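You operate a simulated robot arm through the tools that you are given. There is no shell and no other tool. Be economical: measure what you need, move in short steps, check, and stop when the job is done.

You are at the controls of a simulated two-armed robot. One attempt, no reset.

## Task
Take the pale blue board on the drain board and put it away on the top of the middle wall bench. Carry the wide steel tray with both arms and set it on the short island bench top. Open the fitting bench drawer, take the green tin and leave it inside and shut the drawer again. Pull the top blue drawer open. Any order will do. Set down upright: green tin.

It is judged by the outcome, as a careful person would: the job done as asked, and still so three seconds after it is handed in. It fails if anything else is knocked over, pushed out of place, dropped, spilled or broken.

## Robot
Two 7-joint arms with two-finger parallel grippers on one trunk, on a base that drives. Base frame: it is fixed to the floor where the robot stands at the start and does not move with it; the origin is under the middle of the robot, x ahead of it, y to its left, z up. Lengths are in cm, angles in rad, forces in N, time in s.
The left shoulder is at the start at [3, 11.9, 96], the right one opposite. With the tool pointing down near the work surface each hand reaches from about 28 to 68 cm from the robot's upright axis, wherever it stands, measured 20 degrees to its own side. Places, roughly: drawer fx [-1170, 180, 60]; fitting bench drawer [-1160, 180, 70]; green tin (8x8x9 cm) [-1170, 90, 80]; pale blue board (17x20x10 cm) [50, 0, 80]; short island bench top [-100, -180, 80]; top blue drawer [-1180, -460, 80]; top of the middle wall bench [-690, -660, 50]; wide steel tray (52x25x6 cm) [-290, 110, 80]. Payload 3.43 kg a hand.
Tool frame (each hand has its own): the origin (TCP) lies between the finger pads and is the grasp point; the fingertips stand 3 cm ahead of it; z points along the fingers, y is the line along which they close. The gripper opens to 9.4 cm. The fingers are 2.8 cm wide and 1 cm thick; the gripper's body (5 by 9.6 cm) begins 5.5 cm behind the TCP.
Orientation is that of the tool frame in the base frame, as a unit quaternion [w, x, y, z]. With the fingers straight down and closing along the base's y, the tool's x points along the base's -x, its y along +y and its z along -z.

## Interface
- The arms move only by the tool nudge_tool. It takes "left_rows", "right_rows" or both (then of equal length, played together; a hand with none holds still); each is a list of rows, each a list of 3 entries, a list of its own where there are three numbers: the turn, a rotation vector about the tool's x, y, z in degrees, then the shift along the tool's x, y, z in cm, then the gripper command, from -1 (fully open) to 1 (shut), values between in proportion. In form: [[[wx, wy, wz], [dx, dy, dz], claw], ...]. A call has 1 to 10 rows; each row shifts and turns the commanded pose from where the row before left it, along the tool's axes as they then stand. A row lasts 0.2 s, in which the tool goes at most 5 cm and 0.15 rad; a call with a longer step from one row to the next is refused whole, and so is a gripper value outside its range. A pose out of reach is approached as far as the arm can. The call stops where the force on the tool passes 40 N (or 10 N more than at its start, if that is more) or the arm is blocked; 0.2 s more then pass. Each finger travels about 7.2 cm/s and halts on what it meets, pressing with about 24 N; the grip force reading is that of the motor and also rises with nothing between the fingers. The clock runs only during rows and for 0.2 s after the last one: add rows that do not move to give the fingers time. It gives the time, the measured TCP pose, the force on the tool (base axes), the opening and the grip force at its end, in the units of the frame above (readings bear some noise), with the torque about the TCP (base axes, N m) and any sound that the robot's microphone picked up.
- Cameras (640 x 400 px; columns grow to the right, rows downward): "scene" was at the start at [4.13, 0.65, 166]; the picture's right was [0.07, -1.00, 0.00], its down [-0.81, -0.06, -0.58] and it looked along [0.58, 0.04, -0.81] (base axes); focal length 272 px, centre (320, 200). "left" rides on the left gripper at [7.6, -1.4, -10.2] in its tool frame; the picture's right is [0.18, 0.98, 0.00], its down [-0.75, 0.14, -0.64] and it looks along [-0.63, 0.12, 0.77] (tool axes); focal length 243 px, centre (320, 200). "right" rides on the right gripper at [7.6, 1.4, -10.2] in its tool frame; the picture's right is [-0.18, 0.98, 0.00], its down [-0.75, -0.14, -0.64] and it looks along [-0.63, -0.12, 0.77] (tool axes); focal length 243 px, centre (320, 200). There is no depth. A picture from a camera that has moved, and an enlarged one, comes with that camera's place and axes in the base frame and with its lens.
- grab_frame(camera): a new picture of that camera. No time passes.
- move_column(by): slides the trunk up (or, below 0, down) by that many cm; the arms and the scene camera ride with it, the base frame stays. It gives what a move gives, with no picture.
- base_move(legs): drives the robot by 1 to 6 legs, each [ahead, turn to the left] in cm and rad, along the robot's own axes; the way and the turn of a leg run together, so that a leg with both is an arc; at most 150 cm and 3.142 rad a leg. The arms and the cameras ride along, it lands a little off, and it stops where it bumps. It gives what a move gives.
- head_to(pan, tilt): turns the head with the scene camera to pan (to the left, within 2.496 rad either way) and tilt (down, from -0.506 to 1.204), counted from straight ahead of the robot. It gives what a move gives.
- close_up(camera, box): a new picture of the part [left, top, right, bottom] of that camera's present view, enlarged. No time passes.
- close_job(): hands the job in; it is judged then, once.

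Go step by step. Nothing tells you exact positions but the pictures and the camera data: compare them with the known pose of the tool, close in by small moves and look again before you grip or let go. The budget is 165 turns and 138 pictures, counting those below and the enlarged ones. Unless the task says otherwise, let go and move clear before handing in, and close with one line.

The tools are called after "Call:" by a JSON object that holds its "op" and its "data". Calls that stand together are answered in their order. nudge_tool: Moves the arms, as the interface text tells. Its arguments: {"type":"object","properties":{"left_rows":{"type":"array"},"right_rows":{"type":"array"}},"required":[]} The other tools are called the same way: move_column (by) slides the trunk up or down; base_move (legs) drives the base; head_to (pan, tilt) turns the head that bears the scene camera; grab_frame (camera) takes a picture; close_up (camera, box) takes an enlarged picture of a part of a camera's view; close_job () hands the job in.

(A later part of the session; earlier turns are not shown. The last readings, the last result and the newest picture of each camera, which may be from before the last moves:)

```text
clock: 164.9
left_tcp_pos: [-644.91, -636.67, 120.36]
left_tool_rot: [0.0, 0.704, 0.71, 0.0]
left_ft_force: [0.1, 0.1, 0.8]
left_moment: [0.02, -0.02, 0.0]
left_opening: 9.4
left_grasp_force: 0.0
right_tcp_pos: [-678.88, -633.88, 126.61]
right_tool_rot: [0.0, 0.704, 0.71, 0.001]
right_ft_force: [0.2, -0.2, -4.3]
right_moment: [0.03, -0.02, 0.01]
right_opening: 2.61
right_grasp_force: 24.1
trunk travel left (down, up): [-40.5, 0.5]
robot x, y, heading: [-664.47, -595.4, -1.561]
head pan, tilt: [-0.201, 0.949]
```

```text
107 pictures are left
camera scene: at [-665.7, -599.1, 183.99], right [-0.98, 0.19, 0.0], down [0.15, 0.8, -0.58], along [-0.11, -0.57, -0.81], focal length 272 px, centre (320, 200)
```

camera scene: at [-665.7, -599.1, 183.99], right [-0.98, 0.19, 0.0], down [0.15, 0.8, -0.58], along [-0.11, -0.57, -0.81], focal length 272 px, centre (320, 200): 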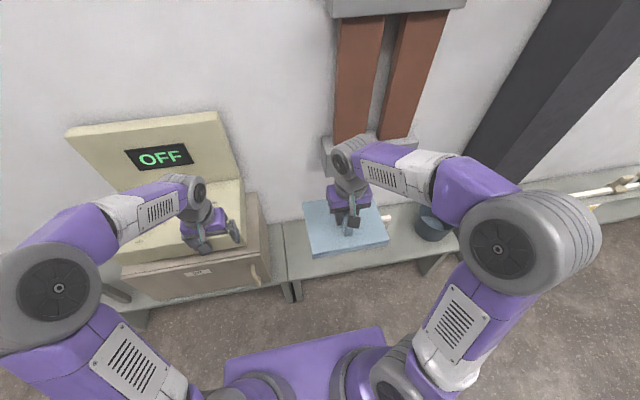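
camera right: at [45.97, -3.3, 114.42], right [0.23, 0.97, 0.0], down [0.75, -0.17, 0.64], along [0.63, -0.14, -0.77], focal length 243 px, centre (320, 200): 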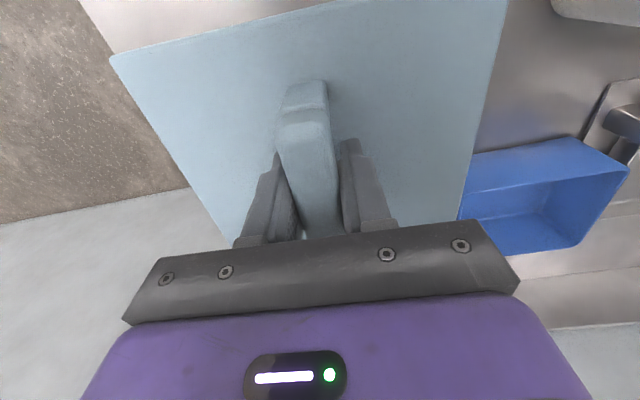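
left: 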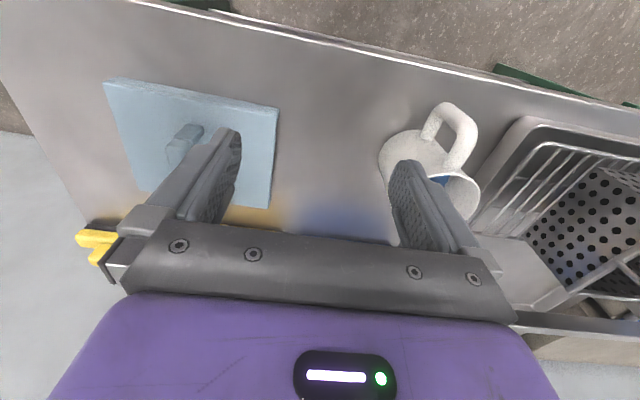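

The free patch is ahead under the board. First I'll raise and draw back the left hand so it clears the control box, then roll 12 cm closer.

Call:
{"op": "nudge_tool", "data": {"left_rows": [[[0, 0, 0], [2, 0, -3], -1], [[0, 0, 0], [3, 0, -4], -1], [[0, 0, 0], [3, 0, -4], -1], [[0, 0, 0], [3, 0, -4], -1], [[0, 0, 0], [3, 0, -4], -1], [[0, 0, 0], [0, 0, 0], -1]]}}

Call:
{"op": "base_move", "data": {"legs": [[11, -0.009]]}}

Call:
{"op": "move_column", "data": {"by": -22}}

Call:
{"op": "grab_frame", "data": {"camera": "scene"}}

Call:
{"op": "grab_frame", "data": {"camera": "right"}}

```text
clock: 166.3
left_tcp_pos: [-645.28, -622.73, 139.33]
left_tool_rot: [-0.001, 0.704, 0.71, 0.001]
left_ft_force: [0.4, 0.6, 0.7]
left_moment: [0.01, 0.0, 0.0]
left_opening: 9.39
left_grasp_force: 0.0
right_tcp_pos: [-678.87, -633.83, 126.47]
right_tool_rot: [-0.001, 0.704, 0.711, 0.0]
right_ft_force: [-0.8, -0.4, -4.0]
right_moment: [0.05, 0.0, 0.0]
right_opening: 2.62
right_grasp_force: 24.1
trunk travel left (down, up): [-40.5, 0.5]
robot x, y, heading: [-663.8, -595.06, -1.56]
head pan, tilt: [-0.201, 0.949]
```

```text
clock: 167.5
left_tcp_pos: [-645.28, -633.75, 139.37]
left_tool_rot: [0.001, 0.707, 0.707, -0.001]
left_ft_force: [-0.2, -0.3, 0.6]
left_moment: [-0.02, 0.0, -0.03]
left_opening: 9.4
left_grasp_force: 0.1
right_tcp_pos: [-678.99, -644.56, 126.66]
right_tool_rot: [0.0, 0.707, 0.707, 0.001]
right_ft_force: [-0.2, 0.7, -3.4]
right_moment: [0.07, -0.01, 0.03]
right_opening: 2.61
right_grasp_force: 23.7
trunk travel left (down, up): [-40.5, 0.5]
robot x, y, heading: [-664.09, -606.05, -1.564]
head pan, tilt: [-0.201, 0.949]
```

```text
clock: 169.8
left_tcp_pos: [-645.32, -633.85, 117.36]
left_tool_rot: [0.0, 0.706, 0.708, 0.0]
left_ft_force: [-0.4, 0.1, 0.3]
left_moment: [0.01, -0.02, 0.01]
left_opening: 9.4
left_grasp_force: 0.1
right_tcp_pos: [-679.2, -644.64, 104.48]
right_tool_rot: [0.0, 0.707, 0.707, 0.001]
right_ft_force: [-0.4, -0.3, -2.7]
right_moment: [0.05, -0.02, 0.0]
right_opening: 2.62
right_grasp_force: 24.1
trunk travel left (down, up): [-18.5, 22.5]
robot x, y, heading: [-664.1, -605.9, -1.572]
head pan, tilt: [-0.201, 0.949]
```

```text
106 pictures are left
camera scene: at [-665.69, -610.11, 162.0], right [-0.98, 0.2, 0.0], down [0.16, 0.8, -0.58], along [-0.12, -0.57, -0.81], focal length 272 px, centre (320, 200)
```

scene: 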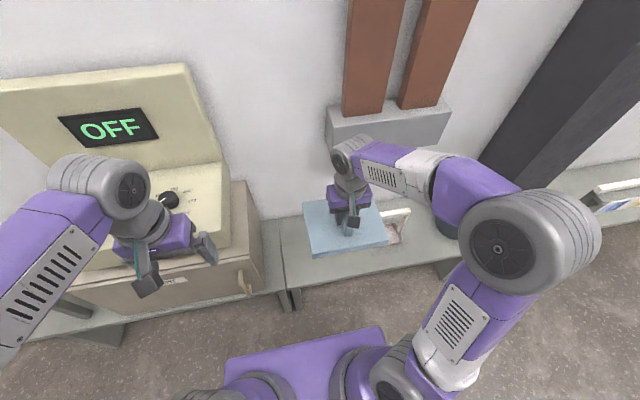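

```text
105 pictures are left
camera right: at [-677.74, -637.06, 114.89], right [0.98, -0.18, 0.0], down [-0.14, -0.75, 0.64], along [-0.12, -0.63, -0.77], focal length 243 px, centre (320, 200)
```

right: 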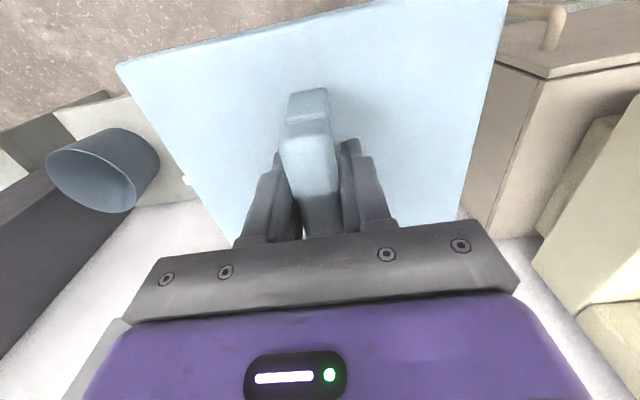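

All clear so far. I'll lower the trunk the rest, then lower the right hand before reaching forward (to stay under the wall bracket).

Call:
{"op": "move_column", "data": {"by": -18}}

Call:
{"op": "nudge_tool", "data": {"right_rows": [[[0, 0, 0], [0, 0, 2], 1], [[0, 0, 0], [0, 0, 3], 1], [[0, 0, 0], [0, 0, 3], 1], [[0, 0, 0], [0, 0, 3], 1], [[0, 0, 0], [0, 0, 3], 1], [[0, 0, 0], [0, 0, 3], 1], [[0, 0, 0], [0, 0, 2], 1], [[0, 0, 0], [0, 0, 0], 1]]}}

Call:
{"op": "grab_frame", "data": {"camera": "scene"}}

Call:
{"op": "grab_frame", "data": {"camera": "right"}}

```text
clock: 171.8
left_tcp_pos: [-645.44, -633.89, 99.46]
left_tool_rot: [0.0, 0.707, 0.707, -0.001]
left_ft_force: [0.7, 0.2, 0.2]
left_moment: [0.04, 0.01, -0.01]
left_opening: 9.39
left_grasp_force: 0.2
right_tcp_pos: [-679.12, -644.7, 86.52]
right_tool_rot: [-0.001, 0.706, 0.708, 0.001]
right_ft_force: [-0.6, 0.4, -3.6]
right_moment: [0.06, -0.01, -0.02]
right_opening: 2.64
right_grasp_force: 24.4
trunk travel left (down, up): [-0.5, 40.5]
robot x, y, heading: [-664.04, -606.2, -1.571]
head pan, tilt: [-0.201, 0.949]
```

```text
clock: 173.6
left_tcp_pos: [-645.33, -633.79, 99.3]
left_tool_rot: [0.0, 0.707, 0.707, -0.001]
left_ft_force: [0.8, 0.3, 0.0]
left_moment: [-0.01, -0.05, 0.02]
left_opening: 9.41
left_grasp_force: 0.0
right_tcp_pos: [-679.05, -644.62, 67.48]
right_tool_rot: [0.0, 0.707, 0.707, 0.0]
right_ft_force: [0.0, -0.3, -3.5]
right_moment: [0.08, 0.0, 0.02]
right_opening: 2.62
right_grasp_force: 24.0
trunk travel left (down, up): [-0.5, 40.5]
robot x, y, heading: [-664.01, -606.39, -1.569]
head pan, tilt: [-0.201, 0.949]
```

```text
104 pictures are left
camera scene: at [-665.69, -610.12, 143.99], right [-0.98, 0.2, 0.0], down [0.16, 0.8, -0.58], along [-0.12, -0.57, -0.81], focal length 272 px, centre (320, 200)
```

scene: 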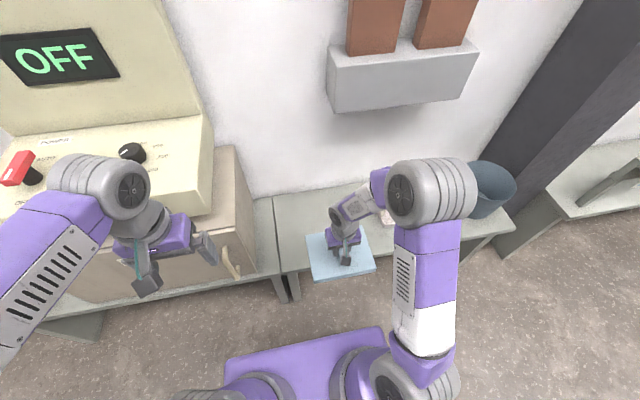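

```text
103 pictures are left
camera right: at [-677.75, -637.08, 77.84], right [0.98, -0.18, 0.0], down [-0.14, -0.75, 0.64], along [-0.12, -0.63, -0.77], focal length 243 px, centre (320, 200)
```

right: 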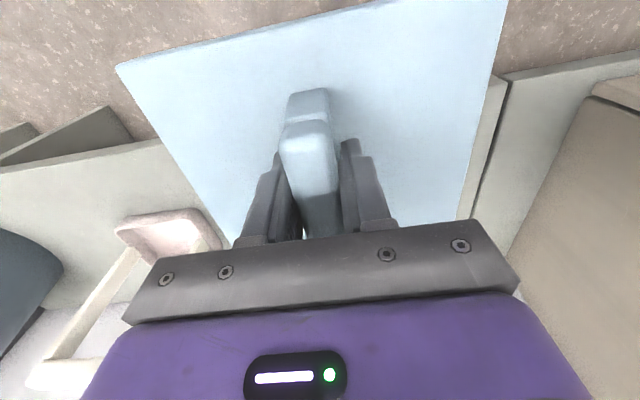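

The bench patch between the control box (x ≥ -650) and the scraper (x ≤ -699) is clear. I'll reach forward to y ≈ -666 and look.

Call:
{"op": "nudge_tool", "data": {"right_rows": [[[0, 0, 0], [-2, 0, 0], 1], [[0, 0, 0], [-3, 0, 0], 1], [[0, 0, 0], [-3, 0, 0], 1], [[0, 0, 0], [-3, 0, 0], 1], [[0, 0, 0], [-3, 0, 0], 1], [[0, 0, 0], [-3, 0, 0], 1], [[0, 0, 0], [-3, 0, 0], 1], [[0, 0, 0], [-1.5, 0, 0], 1], [[0, 0, 0], [0, 0, 4], 1], [[0, 0, 0], [0, 0, 0], 1]]}}

Call:
{"op": "grab_frame", "data": {"camera": "scene"}}

Call:
{"op": "grab_frame", "data": {"camera": "right"}}

```text
clock: 175.8
left_tcp_pos: [-645.37, -633.81, 99.42]
left_tool_rot: [0.001, 0.706, 0.708, 0.0]
left_ft_force: [0.2, 0.8, 1.0]
left_moment: [0.04, -0.01, 0.0]
left_opening: 9.38
left_grasp_force: 0.1
right_tcp_pos: [-679.09, -666.05, 63.48]
right_tool_rot: [-0.001, 0.707, 0.708, 0.001]
right_ft_force: [-0.3, -0.9, -3.8]
right_moment: [0.01, -0.02, -0.01]
right_opening: 2.64
right_grasp_force: 23.7
trunk travel left (down, up): [-0.5, 40.5]
robot x, y, heading: [-664.21, -606.24, -1.565]
head pan, tilt: [-0.201, 0.949]
```

```text
102 pictures are left
camera scene: at [-665.69, -610.13, 143.99], right [-0.98, 0.2, 0.0], down [0.16, 0.8, -0.58], along [-0.12, -0.57, -0.81], focal length 272 px, centre (320, 200)
```

scene: 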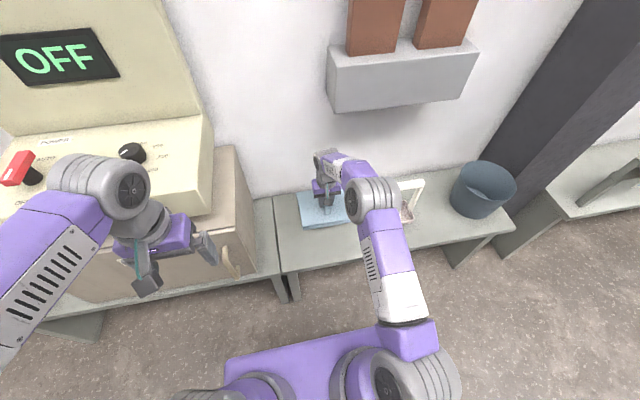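

```text
101 pictures are left
camera right: at [-677.7, -658.55, 73.78], right [0.98, -0.18, 0.0], down [-0.14, -0.75, 0.64], along [-0.12, -0.63, -0.77], focal length 243 px, centre (320, 200)
```

right: 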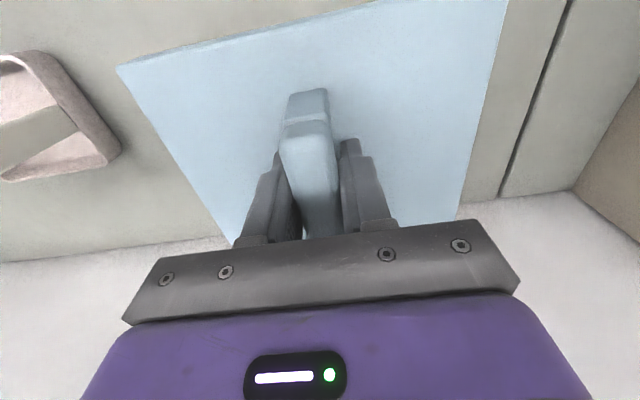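

Placement looks good, with clear margins on all sides. Lowering gently.

Call:
{"op": "nudge_tool", "data": {"right_rows": [[[0, 0, 0], [0, 0, 1.5], 1], [[0, 0, 0], [0, 0, 1.5], 1], [[0, 0, 0], [0, 0, 1], 1], [[0, 0, 0], [0, 0, 0.5], 1], [[0, 0, 0], [0, 0, 0], 1]]}}

Call:
{"op": "close_up", "data": {"camera": "scene", "box": [260, 140, 440, 270]}}

```text
clock: 177.0
left_tcp_pos: [-645.49, -633.73, 99.41]
left_tool_rot: [0.0, 0.706, 0.708, 0.001]
left_ft_force: [0.5, 0.3, -0.2]
left_moment: [0.03, -0.02, 0.01]
left_opening: 9.41
left_grasp_force: 0.0
right_tcp_pos: [-679.09, -666.16, 59.0]
right_tool_rot: [0.0, 0.707, 0.707, 0.001]
right_ft_force: [-0.5, 0.2, -4.0]
right_moment: [0.05, 0.0, 0.04]
right_opening: 2.63
right_grasp_force: 23.9
trunk travel left (down, up): [-0.5, 40.5]
robot x, y, heading: [-663.96, -606.08, -1.569]
head pan, tilt: [-0.201, 0.949]
```

```text
3.08 times, centred on (350, 205) of scene
camera zoom: at [-665.69, -610.13, 143.99], right [-0.98, 0.2, 0.0], down [0.16, 0.8, -0.58], along [-0.12, -0.57, -0.81], focal length 836 px, centre (228, 185)
```

zoom: 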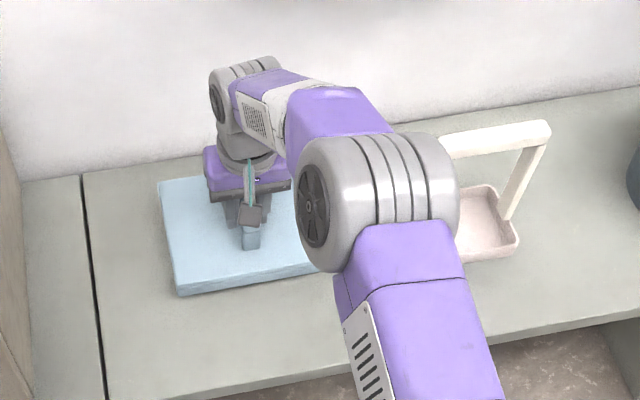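

Call:
{"op": "nudge_tool", "data": {"right_rows": [[[0, 0, 0], [0, 0, 0.4], 1], [[0, 0, 0], [0, 0, 0.4], 1], [[0, 0, 0], [0, 0, 0.4], 1], [[0, 0, 0], [0, 0, 0], 1]]}}

```text
clock: 178.0
left_tcp_pos: [-645.42, -633.81, 99.33]
left_tool_rot: [0.0, 0.707, 0.707, 0.0]
left_ft_force: [1.2, 0.5, -0.9]
left_moment: [0.0, 0.01, 0.0]
left_opening: 9.41
left_grasp_force: 0.2
right_tcp_pos: [-679.11, -666.07, 57.75]
right_tool_rot: [0.0, 0.707, 0.708, 0.001]
right_ft_force: [0.2, -0.3, -3.6]
right_moment: [0.02, 0.04, -0.04]
right_opening: 2.6
right_grasp_force: 24.2
trunk travel left (down, up): [-0.5, 40.5]
robot x, y, heading: [-664.08, -606.4, -1.566]
head pan, tilt: [-0.201, 0.949]
```

No contact yet; I go on in small steps.

Call:
{"op": "nudge_tool", "data": {"right_rows": [[[0, 0, 0], [0, 0, 0.3], 1], [[0, 0, 0], [0, 0, 0.3], 1], [[0, 0, 0], [0, 0, 0.3], 1], [[0, 0, 0], [0, 0, 0], 1]]}}

```text
clock: 179.0
left_tcp_pos: [-645.43, -633.78, 99.44]
left_tool_rot: [0.001, 0.706, 0.708, 0.0]
left_ft_force: [-0.3, 0.5, -0.7]
left_moment: [0.0, 0.0, 0.02]
left_opening: 9.39
left_grasp_force: 0.1
right_tcp_pos: [-679.12, -666.22, 57.2]
right_tool_rot: [0.002, 0.708, 0.707, -0.001]
right_ft_force: [0.0, 2.0, 14.5]
right_moment: [-0.25, -0.06, -0.02]
right_opening: 2.62
right_grasp_force: 24.3
trunk travel left (down, up): [-0.5, 40.5]
robot x, y, heading: [-664.26, -605.82, -1.565]
head pan, tilt: [-0.201, 0.949]
```

The board touches down at TCP z ≈ 57.2. I'll relax the push, open, and rise straight up.

Call:
{"op": "nudge_tool", "data": {"right_rows": [[[0, 0, 0], [0, 0, -0.3], 1], [[0, 0, 0], [0, 0, 0], 0.2], [[0, 0, 0], [0, 0, 0], -0.4], [[0, 0, 0], [0, 0, 0], -0.4], [[0, 0, 0], [0, 0, 0], -0.4], [[0, 0, 0], [0, 0, -1.5], -0.4], [[0, 0, 0], [0, 0, -3], -0.4], [[0, 0, 0], [0, 0, -3], -0.4]]}}

Call:
{"op": "nudge_tool", "data": {"right_rows": [[[0, 0, 0], [2, 0, -1], -0.4], [[0, 0, 0], [4, 0, 0], -0.4], [[0, 0, 0], [4, 0, 0], -0.4], [[0, 0, 0], [4, 0, 0], -0.4], [[0, 0, 0], [4, 0, 0], -0.4], [[0, 0, 0], [4, 0, 0], -0.4], [[0, 0, 0], [0, 0, -3], -1], [[0, 0, 0], [0, 0, -3], -1], [[0, 0, 0], [0, 0, -3], -1]]}}

Call:
{"op": "grab_frame", "data": {"camera": "scene"}}

```text
clock: 180.8
left_tcp_pos: [-645.32, -633.86, 99.42]
left_tool_rot: [-0.001, 0.707, 0.707, 0.0]
left_ft_force: [0.1, 1.1, -0.3]
left_moment: [0.02, -0.02, 0.0]
left_opening: 9.42
left_grasp_force: 0.0
right_tcp_pos: [-679.21, -666.16, 64.85]
right_tool_rot: [-0.001, 0.707, 0.707, 0.0]
right_ft_force: [-0.3, 0.1, -1.9]
right_moment: [0.02, 0.01, -0.01]
right_opening: 6.56
right_grasp_force: 0.1
trunk travel left (down, up): [-0.5, 40.5]
robot x, y, heading: [-664.0, -606.16, -1.57]
head pan, tilt: [-0.201, 0.949]
```

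```text
clock: 182.8
left_tcp_pos: [-645.32, -633.75, 99.38]
left_tool_rot: [-0.001, 0.707, 0.708, -0.001]
left_ft_force: [0.4, -0.2, 1.7]
left_moment: [-0.02, -0.01, 0.01]
left_opening: 9.41
left_grasp_force: 0.2
right_tcp_pos: [-679.08, -644.14, 74.76]
right_tool_rot: [-0.001, 0.707, 0.707, 0.0]
right_ft_force: [0.4, 0.8, -0.4]
right_moment: [0.01, -0.01, 0.01]
right_opening: 9.4
right_grasp_force: 0.1
trunk travel left (down, up): [-0.5, 40.5]
robot x, y, heading: [-664.05, -605.87, -1.567]
head pan, tilt: [-0.201, 0.949]
```

```text
99 pictures are left
camera scene: at [-665.69, -610.07, 143.99], right [-0.98, 0.2, 0.0], down [0.16, 0.8, -0.58], along [-0.12, -0.57, -0.81], focal length 272 px, centre (320, 200)
```

scene: 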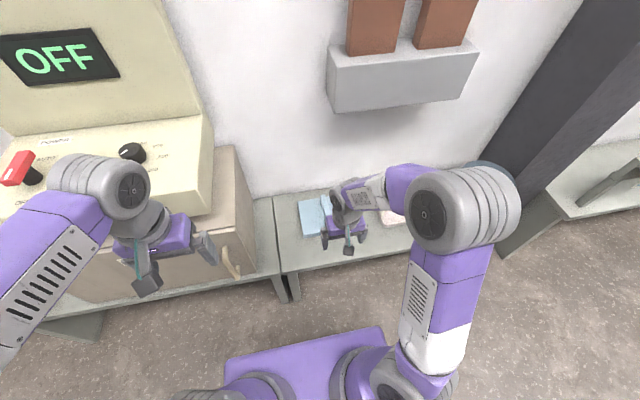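

The board is on the bench. I'll lift the arm, raise the trunk, back off, and drive down the aisle towards the blue drawers.

Call:
{"op": "nudge_tool", "data": {"right_rows": [[[0, 0, 0], [1, 0, -4], -1], [[0, 0, 0], [1, 0, -4], -1], [[0, 0, 0], [1, 0, -4], -1], [[0, 0, 0], [1, 0, -4], -1], [[0, 0, 0], [1, 0, -4], -1], [[0, 0, 0], [1, 0, -4], -1]]}}

Call:
{"op": "move_column", "data": {"by": 36}}

Call:
{"op": "grab_frame", "data": {"camera": "scene"}}

Call:
{"op": "base_move", "data": {"legs": [[-10, 0], [0, -1.571], [150, 0]]}}

Call:
{"op": "head_to", "data": {"pan": 0, "tilt": 0.35}}

Call:
{"op": "grab_frame", "data": {"camera": "scene"}}

```text
clock: 184.2
left_tcp_pos: [-645.25, -633.85, 99.39]
left_tool_rot: [0.001, 0.706, 0.708, 0.0]
left_ft_force: [1.2, -0.2, -0.2]
left_moment: [0.0, 0.0, 0.0]
left_opening: 9.4
left_grasp_force: 0.1
right_tcp_pos: [-679.22, -637.93, 98.84]
right_tool_rot: [0.0, 0.707, 0.707, 0.001]
right_ft_force: [-0.3, 0.2, -0.4]
right_moment: [-0.01, -0.01, 0.03]
right_opening: 9.39
right_grasp_force: 0.0
trunk travel left (down, up): [-0.5, 40.5]
robot x, y, heading: [-663.94, -605.89, -1.564]
head pan, tilt: [-0.201, 0.949]
```

```text
clock: 187.7
left_tcp_pos: [-645.36, -633.87, 135.35]
left_tool_rot: [0.0, 0.706, 0.708, 0.0]
left_ft_force: [-0.3, -0.2, 0.6]
left_moment: [-0.02, 0.02, -0.01]
left_opening: 9.39
left_grasp_force: 0.1
right_tcp_pos: [-679.13, -638.04, 134.77]
right_tool_rot: [0.0, 0.706, 0.708, 0.0]
right_ft_force: [0.3, -0.4, -0.4]
right_moment: [-0.03, 0.04, 0.01]
right_opening: 9.39
right_grasp_force: 0.0
trunk travel left (down, up): [-36.5, 4.5]
robot x, y, heading: [-664.03, -606.03, -1.564]
head pan, tilt: [-0.201, 0.949]
```

```text
98 pictures are left
camera scene: at [-665.68, -610.1, 179.98], right [-0.98, 0.2, 0.0], down [0.16, 0.8, -0.58], along [-0.12, -0.57, -0.81], focal length 272 px, centre (320, 200)
```

scene: 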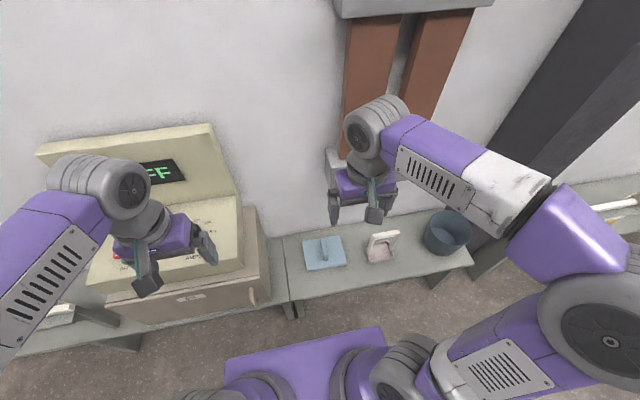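

```text
clock: 199.8
left_tcp_pos: [-842.79, -613.94, 135.43]
left_tool_rot: [-0.001, 1.0, -0.003, 0.0]
left_ft_force: [-0.8, -0.8, -0.3]
left_moment: [0.01, 0.0, 0.0]
left_opening: 9.41
left_grasp_force: 0.0
right_tcp_pos: [-846.97, -580.15, 134.85]
right_tool_rot: [0.0, 1.0, -0.002, 0.002]
right_ft_force: [-0.1, 0.5, -0.2]
right_moment: [0.02, 0.04, -0.01]
right_opening: 9.41
right_grasp_force: 0.1
trunk travel left (down, up): [-36.5, 4.5]
robot x, y, heading: [-814.93, -595.5, 3.136]
head pan, tilt: [-0.201, 0.949]
```

```text
clock: 200.8
left_tcp_pos: [-842.9, -613.91, 135.37]
left_tool_rot: [0.0, 1.0, -0.002, -0.002]
left_ft_force: [-0.8, 0.3, 0.0]
left_moment: [0.07, -0.01, 0.02]
left_opening: 9.41
left_grasp_force: 0.0
right_tcp_pos: [-846.87, -580.11, 134.81]
right_tool_rot: [0.0, 1.0, -0.003, 0.0]
right_ft_force: [0.0, -0.6, -0.3]
right_moment: [0.04, 0.02, 0.02]
right_opening: 9.41
right_grasp_force: 0.1
trunk travel left (down, up): [-36.5, 4.5]
robot x, y, heading: [-814.85, -595.53, 3.138]
head pan, tilt: [0.0, 0.351]
```

```text
97 pictures are left
camera scene: at [-821.52, -595.2, 185.1], right [0.01, 1.0, 0.0], down [0.34, 0.0, -0.94], along [-0.94, 0.01, -0.34], focal length 272 px, centre (320, 200)
```

scene: 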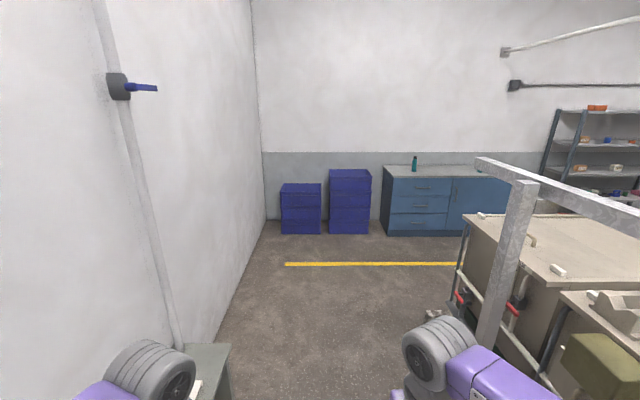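

The board is placed well. At the far wall I see the blue cabinet with three drawers at its left, its front at x ≈ -1182. I'll enlarge it, then drive around to stand before the top drawer.

Call:
{"op": "close_up", "data": {"camera": "scene", "box": [360, 140, 540, 252]}}

Call:
{"op": "base_move", "data": {"legs": [[150, 0], [140, 0], [0, -1.571], [118, 0], [0, 1.571]]}}

Call:
{"op": "head_to", "data": {"pan": 0, "tilt": 0.75}}

Call:
{"op": "grab_frame", "data": {"camera": "scene"}}

```text
3.56 times, centred on (450, 196) of scene
camera zoom: at [-821.52, -595.2, 185.1], right [0.01, 1.0, 0.0], down [0.34, 0.0, -0.94], along [-0.94, 0.01, -0.34], focal length 966 px, centre (-142, 214)
```

zoom: 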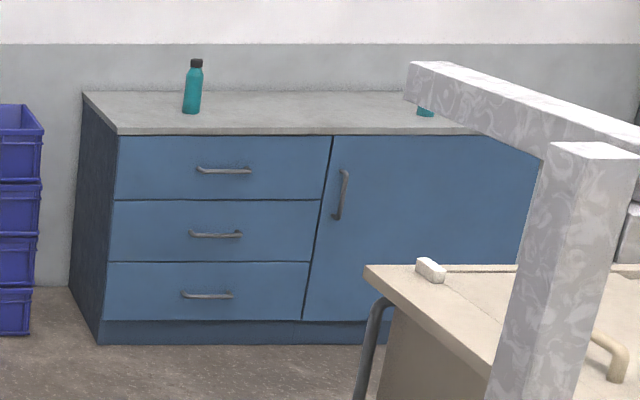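

```text
clock: 228.0
left_tcp_pos: [-1130.94, -496.47, 135.28]
left_tool_rot: [0.0, 1.0, 0.002, 0.0]
left_ft_force: [1.1, -0.1, 0.4]
left_moment: [0.0, 0.01, -0.04]
left_opening: 9.41
left_grasp_force: 0.2
right_tcp_pos: [-1135.35, -462.65, 134.9]
right_tool_rot: [0.001, 1.0, 0.002, 0.0]
right_ft_force: [0.2, 0.1, 0.3]
right_moment: [0.02, 0.0, 0.03]
right_opening: 9.41
right_grasp_force: 0.0
trunk travel left (down, up): [-36.5, 4.5]
robot x, y, heading: [-1103.38, -477.83, -3.134]
head pan, tilt: [0.0, 0.351]
```

```text
clock: 228.9
left_tcp_pos: [-1131.05, -496.57, 135.41]
left_tool_rot: [0.0, 1.0, 0.002, 0.0]
left_ft_force: [-0.4, -0.1, -0.2]
left_moment: [-0.01, 0.03, 0.01]
left_opening: 9.38
left_grasp_force: 0.1
right_tcp_pos: [-1135.33, -462.67, 134.93]
right_tool_rot: [-0.001, 1.0, 0.002, 0.001]
right_ft_force: [-0.1, -0.5, -0.7]
right_moment: [0.02, -0.02, -0.02]
right_opening: 9.42
right_grasp_force: 0.0
trunk travel left (down, up): [-36.5, 4.5]
robot x, y, heading: [-1103.27, -477.47, -3.134]
head pan, tilt: [0.0, 0.75]
```

```text
95 pictures are left
camera scene: at [-1108.75, -477.58, 181.55], right [0.0, 1.0, 0.0], down [0.68, 0.0, -0.73], along [-0.73, 0.0, -0.68], focal length 272 px, centre (320, 200)
```

scene: 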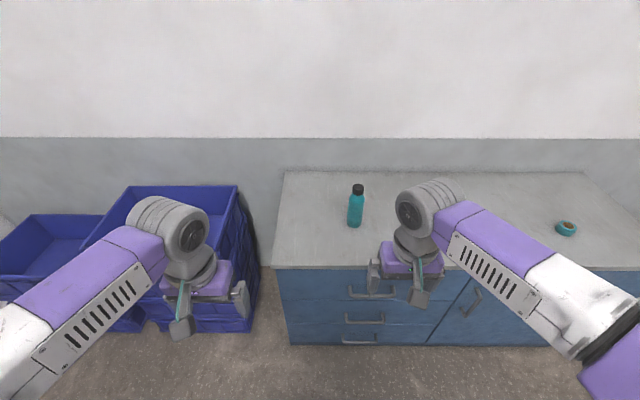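

The top drawer's bar handle is near (-1165, -457, 77), on a front under a counter edge at x ≈ -1168, z 90. I'll lower the trunk, move the right hand forward, and start turning it to point ahead with the fingers closing vertically.

Call:
{"op": "move_column", "data": {"by": -35}}

Call:
{"op": "nudge_tool", "data": {"right_rows": [[[0, 0, 0], [-3, 0, 0], -1], [[0, 0, 0], [-4, 0, 0], -1], [[0, 0, 0], [-4, 0, 0], -1], [[-4.949, -4.949, 4.949], [0, 0, 0], -1], [[-4.949, -4.949, 4.949], [0, 0, 0], -1], [[-4.949, -4.949, 4.949], [0, 0, 0], -1], [[-4.949, -4.949, 4.949], [0, 0, 0], -1], [[-4.949, -4.949, 4.949], [0, 0, 0], -1], [[-4.949, -4.949, 4.949], [0, 0, 0], -1], [[-4.949, -4.949, 4.949], [0, 0, 0], -1]]}}

Call:
{"op": "grab_frame", "data": {"camera": "scene"}}

```text
clock: 232.3
left_tcp_pos: [-1131.09, -496.58, 100.35]
left_tool_rot: [0.0, 1.0, 0.001, 0.0]
left_ft_force: [-0.3, 0.0, -0.6]
left_moment: [-0.01, -0.01, 0.0]
left_opening: 9.39
left_grasp_force: 0.0
right_tcp_pos: [-1135.36, -462.74, 99.94]
right_tool_rot: [0.0, 1.0, 0.002, 0.0]
right_ft_force: [0.1, -0.3, -0.2]
right_moment: [0.02, -0.01, 0.0]
right_opening: 9.38
right_grasp_force: 0.0
trunk travel left (down, up): [-1.5, 39.5]
robot x, y, heading: [-1103.65, -477.56, -3.141]
head pan, tilt: [0.0, 0.75]
```

```text
clock: 234.5
left_tcp_pos: [-1130.99, -496.5, 100.44]
left_tool_rot: [0.0, 1.0, 0.002, 0.0]
left_ft_force: [-0.2, -0.3, -0.2]
left_moment: [0.04, -0.03, 0.02]
left_opening: 9.41
left_grasp_force: 0.1
right_tcp_pos: [-1146.3, -462.73, 99.88]
right_tool_rot: [0.29, 0.866, -0.288, -0.288]
right_ft_force: [-0.4, -0.3, 0.2]
right_moment: [0.0, 0.02, 0.04]
right_opening: 9.4
right_grasp_force: 0.0
trunk travel left (down, up): [-1.5, 39.5]
robot x, y, heading: [-1103.46, -477.57, -3.137]
head pan, tilt: [0.0, 0.75]
```

```text
94 pictures are left
camera scene: at [-1108.73, -477.58, 146.54], right [0.0, 1.0, 0.0], down [0.68, 0.0, -0.73], along [-0.73, 0.0, -0.68], focal length 272 px, centre (320, 200)
```

scene: 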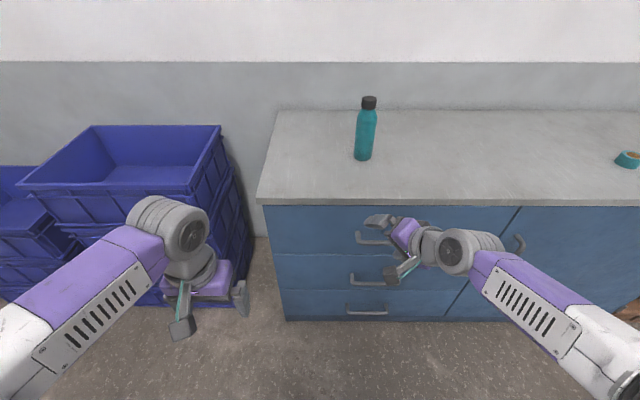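

The turn goes well; finishing it.

Call:
{"op": "nudge_tool", "data": {"right_rows": [[[-4.949, -4.949, 4.949], [0, 0, 0], -1], [[-4.949, -4.949, 4.949], [0, 0, 0], -1], [[-4.949, -4.949, 4.949], [0, 0, 0], -1], [[-4.949, -4.949, 4.949], [0, 0, 0], -1], [[-4.949, -4.949, 4.949], [0, 0, 0], -1], [[-4.949, -4.949, 4.949], [0, 0, 0], -1], [[-4.949, -4.949, 4.949], [0, 0, 0], -1], [[0, 0, 0], [0, 0, 0], -1]]}}

Call:
{"op": "grab_frame", "data": {"camera": "scene"}}

Call:
{"op": "grab_frame", "data": {"camera": "right"}}

```text
clock: 236.3
left_tcp_pos: [-1131.0, -496.56, 100.32]
left_tool_rot: [0.0, 1.0, 0.002, -0.001]
left_ft_force: [0.1, 0.1, 0.7]
left_moment: [0.04, -0.04, -0.02]
left_opening: 9.41
left_grasp_force: 0.1
right_tcp_pos: [-1148.64, -462.73, 101.21]
right_tool_rot: [0.5, 0.5, -0.5, -0.5]
right_ft_force: [0.4, 0.3, -0.2]
right_moment: [0.01, 0.02, 0.01]
right_opening: 9.39
right_grasp_force: 0.0
right hand out of reach, approached as far as the arm can: row 6, 7
trunk travel left (down, up): [-1.5, 39.5]
robot x, y, heading: [-1103.21, -477.58, -3.142]
head pan, tilt: [0.0, 0.75]
```

```text
93 pictures are left
camera scene: at [-1108.74, -477.58, 146.54], right [0.0, 1.0, 0.0], down [0.68, 0.0, -0.73], along [-0.73, 0.0, -0.68], focal length 272 px, centre (320, 200)
```

scene: 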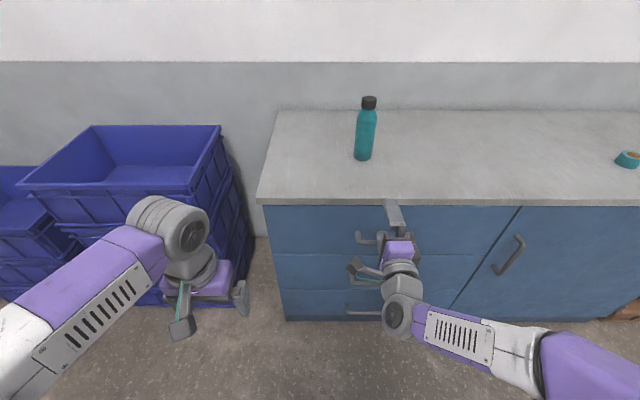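

```text
92 pictures are left
camera right: at [-1138.41, -470.5, 102.71], right [0.0, 0.19, 0.98], down [0.64, 0.75, -0.14], along [-0.77, 0.63, -0.12], focal length 243 px, centre (320, 200)
```

right: 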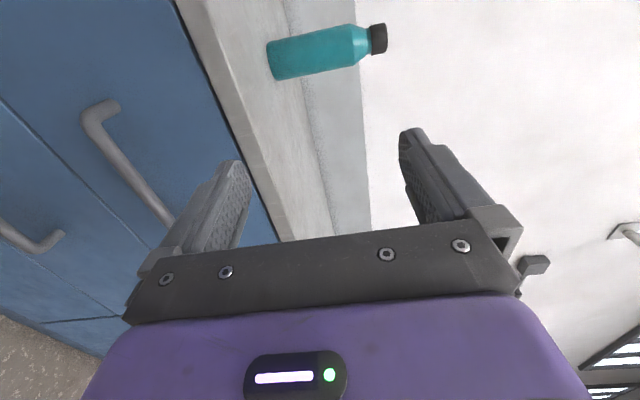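

The handle's bar runs from about y -466 to -448 at x ≈ -1165, z ≈ 76.5. I'll lower the hand to its height while staying short of it.

Call:
{"op": "nudge_tool", "data": {"right_rows": [[[0, 0, 0], [-2, -3, 1], -1], [[0, 0, 0], [-3, -3, 1], -1], [[0, 0, 0], [-0.4, -4, 0], -1], [[0, 0, 0], [0, -4, 0], -1], [[0, 0, 0], [0, -4, 0], -1], [[0, 0, 0], [0, -4, 0], -1], [[0, 0, 0], [0, -1.5, 0], -1], [[0, 0, 0], [0, 0, 0], -1]]}}

Call:
{"op": "grab_frame", "data": {"camera": "right"}}

Call:
{"op": "grab_frame", "data": {"camera": "scene"}}

```text
clock: 238.1
left_tcp_pos: [-1131.08, -496.5, 100.45]
left_tool_rot: [0.0, 1.0, 0.001, 0.0]
left_ft_force: [0.1, -0.1, 0.4]
left_moment: [0.03, 0.04, 0.02]
left_opening: 9.41
left_grasp_force: 0.1
right_tcp_pos: [-1151.47, -457.34, 77.72]
right_tool_rot: [0.502, 0.5, -0.499, -0.499]
right_ft_force: [0.0, -0.3, -0.7]
right_moment: [0.0, 0.04, -0.01]
right_opening: 9.4
right_grasp_force: 0.1
right hand out of reach, approached as far as the arm can: row 1, 3
trunk travel left (down, up): [-1.5, 39.5]
robot x, y, heading: [-1103.32, -477.96, -3.141]
head pan, tilt: [0.0, 0.75]
```

```text
91 pictures are left
camera right: at [-1141.22, -465.08, 79.37], right [0.0, 0.18, 0.98], down [0.64, 0.76, -0.14], along [-0.77, 0.63, -0.12], focal length 243 px, centre (320, 200)
```

right: 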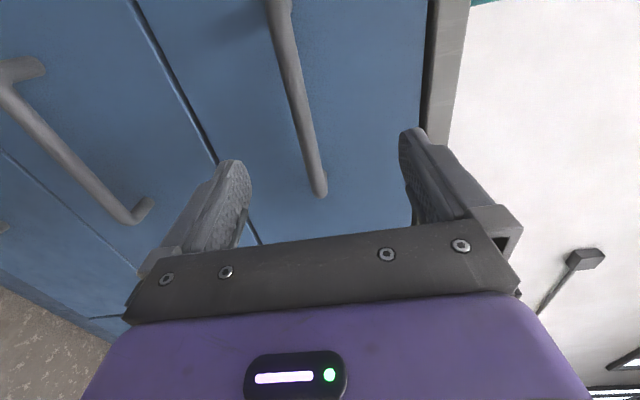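

```text
90 pictures are left
camera scene: at [-1108.75, -477.59, 146.54], right [0.0, 1.0, 0.0], down [0.68, 0.0, -0.73], along [-0.73, 0.0, -0.68], focal length 272 px, centre (320, 200)
```

scene: 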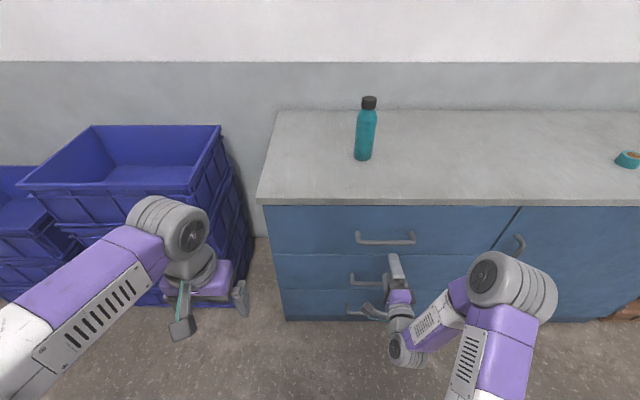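

The bar is centred at y -456, z 76. I'll drop 1.6 cm and move in so the bar lies between the pads, then close.

Call:
{"op": "nudge_tool", "data": {"right_rows": [[[0, 0, 0], [-0.5, -1.6, 2], -1], [[0, 0, 0], [0, 0, 4], -1], [[0, 0, 0], [0, 0, 3.5], -1], [[0, 0, 0], [0, 0, 2.5], -1], [[0, 0, 0], [0, 0, 0], -1]]}}

Call:
{"op": "grab_frame", "data": {"camera": "right"}}

```text
clock: 239.3
left_tcp_pos: [-1130.99, -496.52, 100.44]
left_tool_rot: [0.0, 1.0, 0.002, 0.0]
left_ft_force: [0.4, 0.1, 0.4]
left_moment: [-0.02, 0.0, 0.04]
left_opening: 9.4
left_grasp_force: 0.0
right_tcp_pos: [-1163.51, -457.13, 76.29]
right_tool_rot: [0.501, 0.501, -0.499, -0.499]
right_ft_force: [0.0, 0.0, 0.1]
right_moment: [-0.01, 0.03, 0.0]
right_opening: 9.38
right_grasp_force: 0.0
trunk travel left (down, up): [-1.5, 39.5]
robot x, y, heading: [-1103.52, -477.75, -3.14]
head pan, tilt: [0.0, 0.75]
```

```text
89 pictures are left
camera right: at [-1153.29, -464.62, 77.81], right [0.0, 0.18, 0.98], down [0.64, 0.76, -0.14], along [-0.77, 0.63, -0.12], focal length 243 px, centre (320, 200)
```

right: 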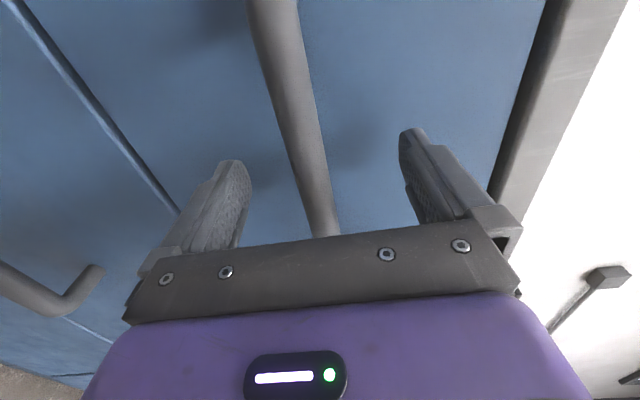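

The bar lies centrally between the fingers. Closing.

Call:
{"op": "nudge_tool", "data": {"right_rows": [[[0, 0, 0], [0, 0, 0], 0], [[0, 0, 0], [0, 0, 0], 1], [[0, 0, 0], [0, 0, 0], 1], [[0, 0, 0], [0, 0, 0], 1], [[0, 0, 0], [0, 0, 0], 1], [[0, 0, 0], [0, 0, 0], 1]]}}

Call:
{"op": "nudge_tool", "data": {"right_rows": [[[0, 0, 0], [0, 0, -0.4], 1], [[0, 0, 0], [0, 0, -0.6], 1], [[0, 0, 0], [0, 0, -1], 1], [[0, 0, 0], [0, 0, -1], 1], [[0, 0, 0], [0, 0, -1], 1]]}}

Call:
{"op": "grab_frame", "data": {"camera": "scene"}}

```text
clock: 240.7
left_tcp_pos: [-1131.09, -496.42, 100.36]
left_tool_rot: [0.0, 1.0, 0.002, -0.001]
left_ft_force: [0.2, -0.2, 0.0]
left_moment: [-0.03, 0.01, 0.01]
left_opening: 9.42
left_grasp_force: 0.0
right_tcp_pos: [-1163.52, -457.08, 76.04]
right_tool_rot: [0.499, 0.502, -0.501, -0.498]
right_ft_force: [3.7, -1.6, -19.4]
right_moment: [0.06, -0.08, -0.15]
right_opening: 2.2
right_grasp_force: 45.2
trunk travel left (down, up): [-1.5, 39.5]
robot x, y, heading: [-1103.28, -477.81, -3.138]
head pan, tilt: [0.0, 0.75]
```

```text
clock: 241.9
left_tcp_pos: [-1131.18, -496.47, 100.26]
left_tool_rot: [-0.001, 1.0, 0.002, 0.0]
left_ft_force: [-0.2, 0.7, -0.9]
left_moment: [0.01, 0.02, 0.01]
left_opening: 9.41
left_grasp_force: 0.1
right_tcp_pos: [-1159.58, -457.09, 75.94]
right_tool_rot: [0.499, 0.504, -0.501, -0.496]
right_ft_force: [0.1, -3.4, -25.0]
right_moment: [0.05, -0.14, -0.73]
right_opening: 2.16
right_grasp_force: 45.3
trunk travel left (down, up): [-1.5, 39.5]
robot x, y, heading: [-1103.13, -477.45, -3.136]
head pan, tilt: [0.0, 0.75]
```

```text
88 pictures are left
camera scene: at [-1108.98, -477.54, 146.53], right [0.0, 1.0, 0.0], down [0.68, 0.0, -0.73], along [-0.73, 0.0, -0.68], focal length 272 px, centre (320, 200)
```

scene: 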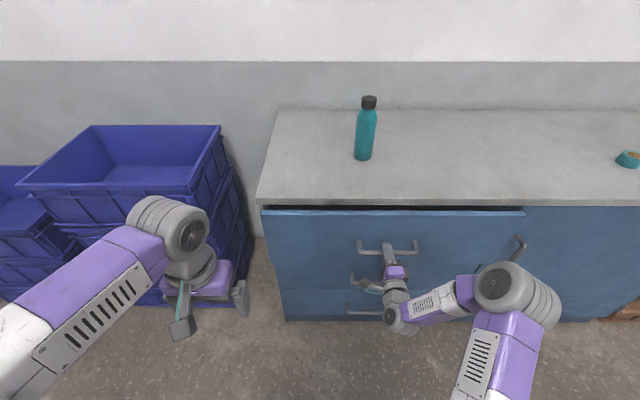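

The drawer follows. I'll relieve the vertical load, pull further with the arm, and check the room behind me.

Call:
{"op": "nudge_tool", "data": {"right_rows": [[[0, 0, 0], [0, 0.3, -1], 1], [[0, 0, 0], [0, 0, -1.2], 1], [[0, 0, 0], [0, 0, -1.5], 1], [[0, 0, 0], [0, 0, -1.5], 1], [[0, 0, 0], [0, 0, -1.5], 1], [[0, 0, 0], [0, 0, -1], 1]]}}

Call:
{"op": "head_to", "data": {"pan": -2.49, "tilt": 0.8}}

Call:
{"op": "grab_frame", "data": {"camera": "scene"}}

```text
clock: 243.0
left_tcp_pos: [-1130.91, -496.54, 100.42]
left_tool_rot: [0.0, 1.0, 0.002, 0.0]
left_ft_force: [-1.0, 0.5, 0.0]
left_moment: [0.0, 0.0, -0.02]
left_opening: 9.4
left_grasp_force: 0.0
right_tcp_pos: [-1153.46, -457.1, 75.97]
right_tool_rot: [0.497, 0.508, -0.504, -0.492]
right_ft_force: [1.3, 0.7, -8.4]
right_moment: [0.05, -0.21, 0.1]
right_opening: 2.18
right_grasp_force: 44.7
trunk travel left (down, up): [-1.5, 39.5]
robot x, y, heading: [-1103.19, -477.42, -3.135]
head pan, tilt: [0.0, 0.75]
stopped in row 5 (right hand): the force on the tool passed its limit at 41 N (the readings are from after the stop); the commanded pose is now the measured one
```

```text
clock: 245.3
left_tcp_pos: [-1131.13, -496.49, 100.35]
left_tool_rot: [0.0, 1.0, 0.002, 0.001]
left_ft_force: [0.3, 0.1, -0.4]
left_moment: [-0.02, 0.0, -0.01]
left_opening: 9.41
left_grasp_force: 0.1
right_tcp_pos: [-1153.64, -457.1, 75.98]
right_tool_rot: [0.497, 0.506, -0.504, -0.493]
right_ft_force: [0.3, -1.3, -22.7]
right_moment: [0.08, -0.07, -0.45]
right_opening: 2.2
right_grasp_force: 45.3
trunk travel left (down, up): [-1.5, 39.5]
robot x, y, heading: [-1103.37, -477.46, -3.134]
head pan, tilt: [-2.491, 0.799]
```

```text
87 pictures are left
camera scene: at [-1094.25, -472.58, 146.15], right [0.61, -0.79, 0.0], down [-0.57, -0.44, -0.7], along [0.55, 0.42, -0.72], focal length 272 px, centre (320, 200)
```

scene: 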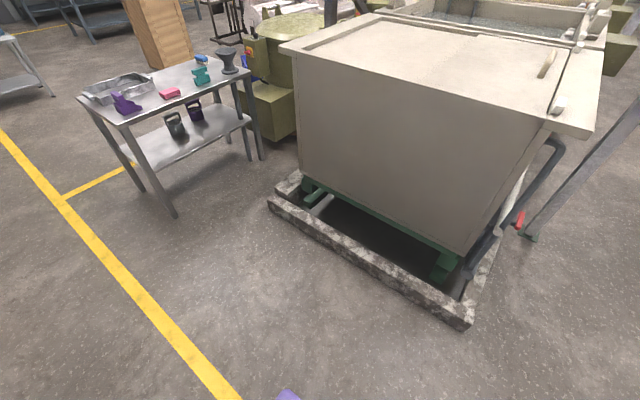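

There's about 60 cm of room behind. I'll ease the hand down a touch to unload it, then roll straight back to draw the drawer.

Call:
{"op": "nudge_tool", "data": {"right_rows": [[[0, 0, 0], [0, -0.3, 0], 1], [[0, 0, 0], [0, -0.2, 0], 1], [[0, 0, 0], [0, 0, 0], 1]]}}

Call:
{"op": "base_move", "data": {"legs": [[-12, 0]]}}

Call:
{"op": "head_to", "data": {"pan": 0, "tilt": 0.75}}

Call:
{"op": "grab_frame", "data": {"camera": "scene"}}

```text
clock: 246.1
left_tcp_pos: [-1131.06, -496.47, 100.45]
left_tool_rot: [0.0, 1.0, 0.002, 0.0]
left_ft_force: [1.0, 0.7, -0.2]
left_moment: [0.0, -0.01, 0.03]
left_opening: 9.41
left_grasp_force: 0.0
right_tcp_pos: [-1153.65, -457.03, 75.97]
right_tool_rot: [0.5, 0.503, -0.5, -0.497]
right_ft_force: [-1.4, 6.1, 9.9]
right_moment: [-0.07, 0.0, 1.05]
right_opening: 2.2
right_grasp_force: 45.2
trunk travel left (down, up): [-1.5, 39.5]
robot x, y, heading: [-1103.41, -477.63, -3.14]
head pan, tilt: [-2.491, 0.799]
```

```text
clock: 247.3
left_tcp_pos: [-1119.04, -496.37, 100.44]
left_tool_rot: [0.001, 1.0, 0.002, -0.001]
left_ft_force: [-0.1, 0.2, 0.0]
left_moment: [0.01, -0.01, 0.0]
left_opening: 9.43
left_grasp_force: 0.0
right_tcp_pos: [-1141.54, -457.05, 75.99]
right_tool_rot: [0.5, 0.504, -0.5, -0.496]
right_ft_force: [-0.5, 4.9, 28.1]
right_moment: [-0.02, 0.05, 0.29]
right_opening: 2.17
right_grasp_force: 45.4
trunk travel left (down, up): [-1.5, 39.5]
robot x, y, heading: [-1091.57, -477.63, -3.135]
head pan, tilt: [-2.491, 0.799]
```

```text
clock: 249.6
left_tcp_pos: [-1119.13, -496.5, 100.34]
left_tool_rot: [0.0, 1.0, 0.002, 0.0]
left_ft_force: [-0.5, 0.1, -0.3]
left_moment: [-0.01, 0.01, -0.03]
left_opening: 9.39
left_grasp_force: 0.0
right_tcp_pos: [-1141.67, -457.09, 76.0]
right_tool_rot: [0.5, 0.503, -0.499, -0.497]
right_ft_force: [-2.3, 0.5, 16.9]
right_moment: [-0.01, 0.05, 0.08]
right_opening: 2.15
right_grasp_force: 45.1
trunk travel left (down, up): [-1.5, 39.5]
robot x, y, heading: [-1091.31, -477.65, -3.141]
head pan, tilt: [0.0, 0.75]
```

```text
86 pictures are left
camera scene: at [-1096.81, -477.59, 146.55], right [0.0, 1.0, 0.0], down [0.68, 0.0, -0.73], along [-0.73, 0.0, -0.68], focal length 272 px, centre (320, 200)
```

scene: 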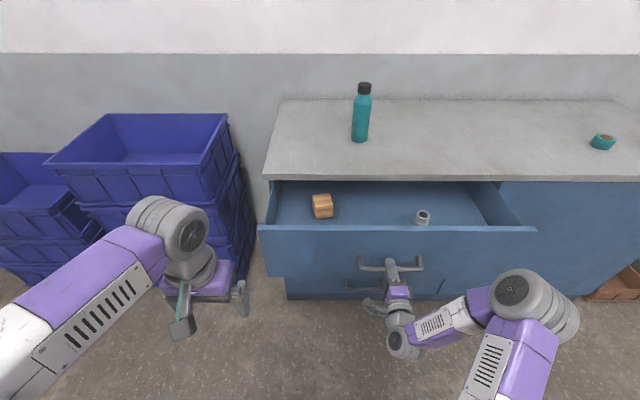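

Open by 22 cm, smoothly. A little more pull.

Call:
{"op": "base_move", "data": {"legs": [[-9, 0]]}}

```text
clock: 250.7
left_tcp_pos: [-1110.05, -496.51, 100.29]
left_tool_rot: [0.001, 1.0, 0.001, -0.001]
left_ft_force: [0.3, -0.1, -0.1]
left_moment: [-0.01, -0.02, -0.01]
left_opening: 9.41
left_grasp_force: 0.1
right_tcp_pos: [-1132.77, -457.11, 76.01]
right_tool_rot: [0.501, 0.503, -0.5, -0.496]
right_ft_force: [0.1, -4.2, 17.8]
right_moment: [-0.05, 0.05, -0.26]
right_opening: 2.16
right_grasp_force: 45.0
trunk travel left (down, up): [-1.5, 39.5]
robot x, y, heading: [-1082.38, -477.67, -3.141]
head pan, tilt: [0.0, 0.75]
```

Opened 31 cm. I'll release, and back straight away from the handle.

Call:
{"op": "nudge_tool", "data": {"right_rows": [[[0, 0, 0], [0, 0, 0], 0], [[0, 0, 0], [0, 0, 0], -1], [[0, 0, 0], [0, 0, 0], -1], [[0, 0, 0], [0, 0, 0], -1], [[0, 0, 0], [0, 0, 0], -1]]}}

Call:
{"op": "base_move", "data": {"legs": [[-17, 0]]}}

Call:
{"op": "grab_frame", "data": {"camera": "scene"}}

```text
clock: 251.9
left_tcp_pos: [-1110.01, -496.33, 100.38]
left_tool_rot: [0.0, 1.0, 0.002, 0.001]
left_ft_force: [-0.4, 0.9, -0.5]
left_moment: [0.0, 0.0, -0.02]
left_opening: 9.41
left_grasp_force: 0.0
right_tcp_pos: [-1132.79, -457.03, 75.87]
right_tool_rot: [0.5, 0.503, -0.501, -0.496]
right_ft_force: [-0.2, -0.2, -0.1]
right_moment: [0.0, 0.0, 0.03]
right_opening: 9.37
right_grasp_force: 0.2
trunk travel left (down, up): [-1.5, 39.5]
robot x, y, heading: [-1082.89, -477.44, -3.135]
head pan, tilt: [0.0, 0.75]
```

```text
clock: 253.4
left_tcp_pos: [-1093.02, -496.34, 100.51]
left_tool_rot: [0.0, 1.0, 0.003, 0.0]
left_ft_force: [0.6, 0.1, -0.6]
left_moment: [0.0, -0.01, 0.01]
left_opening: 9.42
left_grasp_force: 0.1
right_tcp_pos: [-1115.76, -457.07, 75.97]
right_tool_rot: [0.501, 0.504, -0.499, -0.496]
right_ft_force: [-0.5, -0.8, -0.2]
right_moment: [-0.02, 0.02, -0.02]
right_opening: 9.4
right_grasp_force: 0.0
trunk travel left (down, up): [-1.5, 39.5]
robot x, y, heading: [-1065.69, -477.86, -3.136]
head pan, tilt: [0.0, 0.75]
```

```text
85 pictures are left
camera scene: at [-1070.81, -477.44, 146.55], right [-0.01, 1.0, 0.0], down [0.68, 0.0, -0.73], along [-0.73, 0.0, -0.68], focal length 272 px, centre (320, 200)
```

scene: 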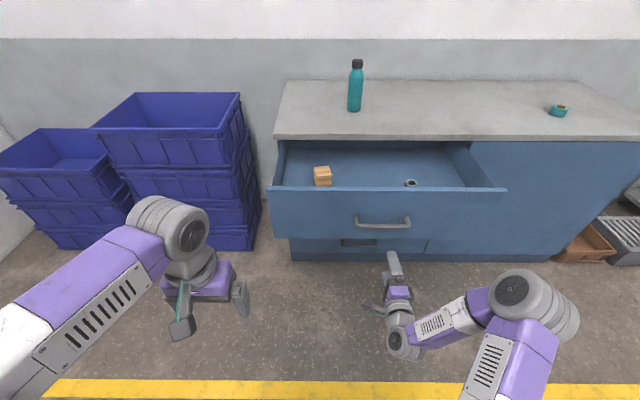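

The top blue drawer stands open. I'll raise the trunk, turn to face +y and look down the lane towards the fitting bench.

Call:
{"op": "move_column", "data": {"by": 30}}

Call:
{"op": "base_move", "data": {"legs": [[0, -1.571]]}}

Call:
{"op": "head_to", "data": {"pan": 0, "tilt": 0.3}}

Call:
{"op": "grab_frame", "data": {"camera": "scene"}}

```text
clock: 256.4
left_tcp_pos: [-1093.13, -496.44, 130.34]
left_tool_rot: [0.0, 1.0, 0.002, -0.001]
left_ft_force: [-0.1, -0.8, 0.1]
left_moment: [-0.01, 0.01, 0.02]
left_opening: 9.4
left_grasp_force: 0.0
right_tcp_pos: [-1115.78, -457.06, 105.88]
right_tool_rot: [0.501, 0.503, -0.501, -0.495]
right_ft_force: [-0.2, 0.6, -0.3]
right_moment: [-0.03, -0.02, 0.01]
right_opening: 9.4
right_grasp_force: 0.1
trunk travel left (down, up): [-31.5, 9.5]
robot x, y, heading: [-1065.36, -477.7, -3.143]
head pan, tilt: [0.0, 0.75]
```

```text
clock: 260.6
left_tcp_pos: [-1084.18, -449.69, 130.45]
left_tool_rot: [0.0, -0.707, 0.707, 0.0]
left_ft_force: [0.4, -0.4, -0.4]
left_moment: [0.02, 0.0, 0.01]
left_opening: 9.4
left_grasp_force: 0.1
right_tcp_pos: [-1044.61, -427.33, 105.9]
right_tool_rot: [-0.002, 0.0, 0.709, 0.705]
right_ft_force: [0.6, -0.3, -0.2]
right_moment: [0.0, 0.0, 0.03]
right_opening: 9.37
right_grasp_force: 0.1
trunk travel left (down, up): [-31.5, 9.5]
robot x, y, heading: [-1065.26, -477.27, 1.571]
head pan, tilt: [0.0, 0.75]
```

```text
clock: 261.5
left_tcp_pos: [-1084.18, -449.81, 130.35]
left_tool_rot: [0.0, -0.707, 0.707, 0.0]
left_ft_force: [0.2, 0.1, -0.5]
left_moment: [0.02, -0.02, -0.02]
left_opening: 9.41
left_grasp_force: 0.0
right_tcp_pos: [-1044.83, -427.38, 105.94]
right_tool_rot: [-0.002, -0.001, 0.71, 0.704]
right_ft_force: [0.3, -0.1, 0.8]
right_moment: [0.02, 0.01, -0.01]
right_opening: 9.38
right_grasp_force: 0.0
trunk travel left (down, up): [-31.5, 9.5]
robot x, y, heading: [-1065.53, -477.57, 1.569]
head pan, tilt: [0.0, 0.3]
```

```text
84 pictures are left
camera scene: at [-1065.59, -471.06, 180.57], right [1.0, 0.0, 0.0], down [0.0, -0.3, -0.95], along [0.0, 0.95, -0.3], focal length 272 px, centre (320, 200)
```

scene: 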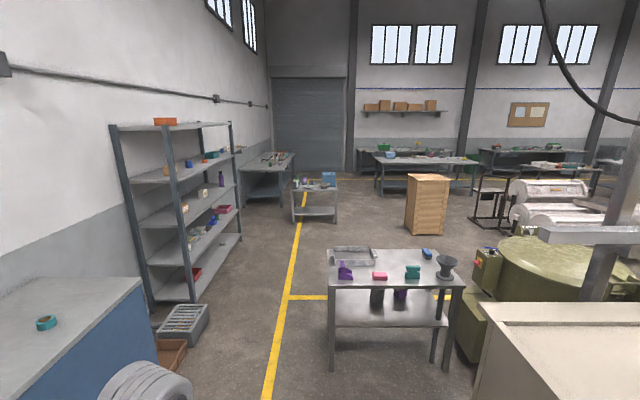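

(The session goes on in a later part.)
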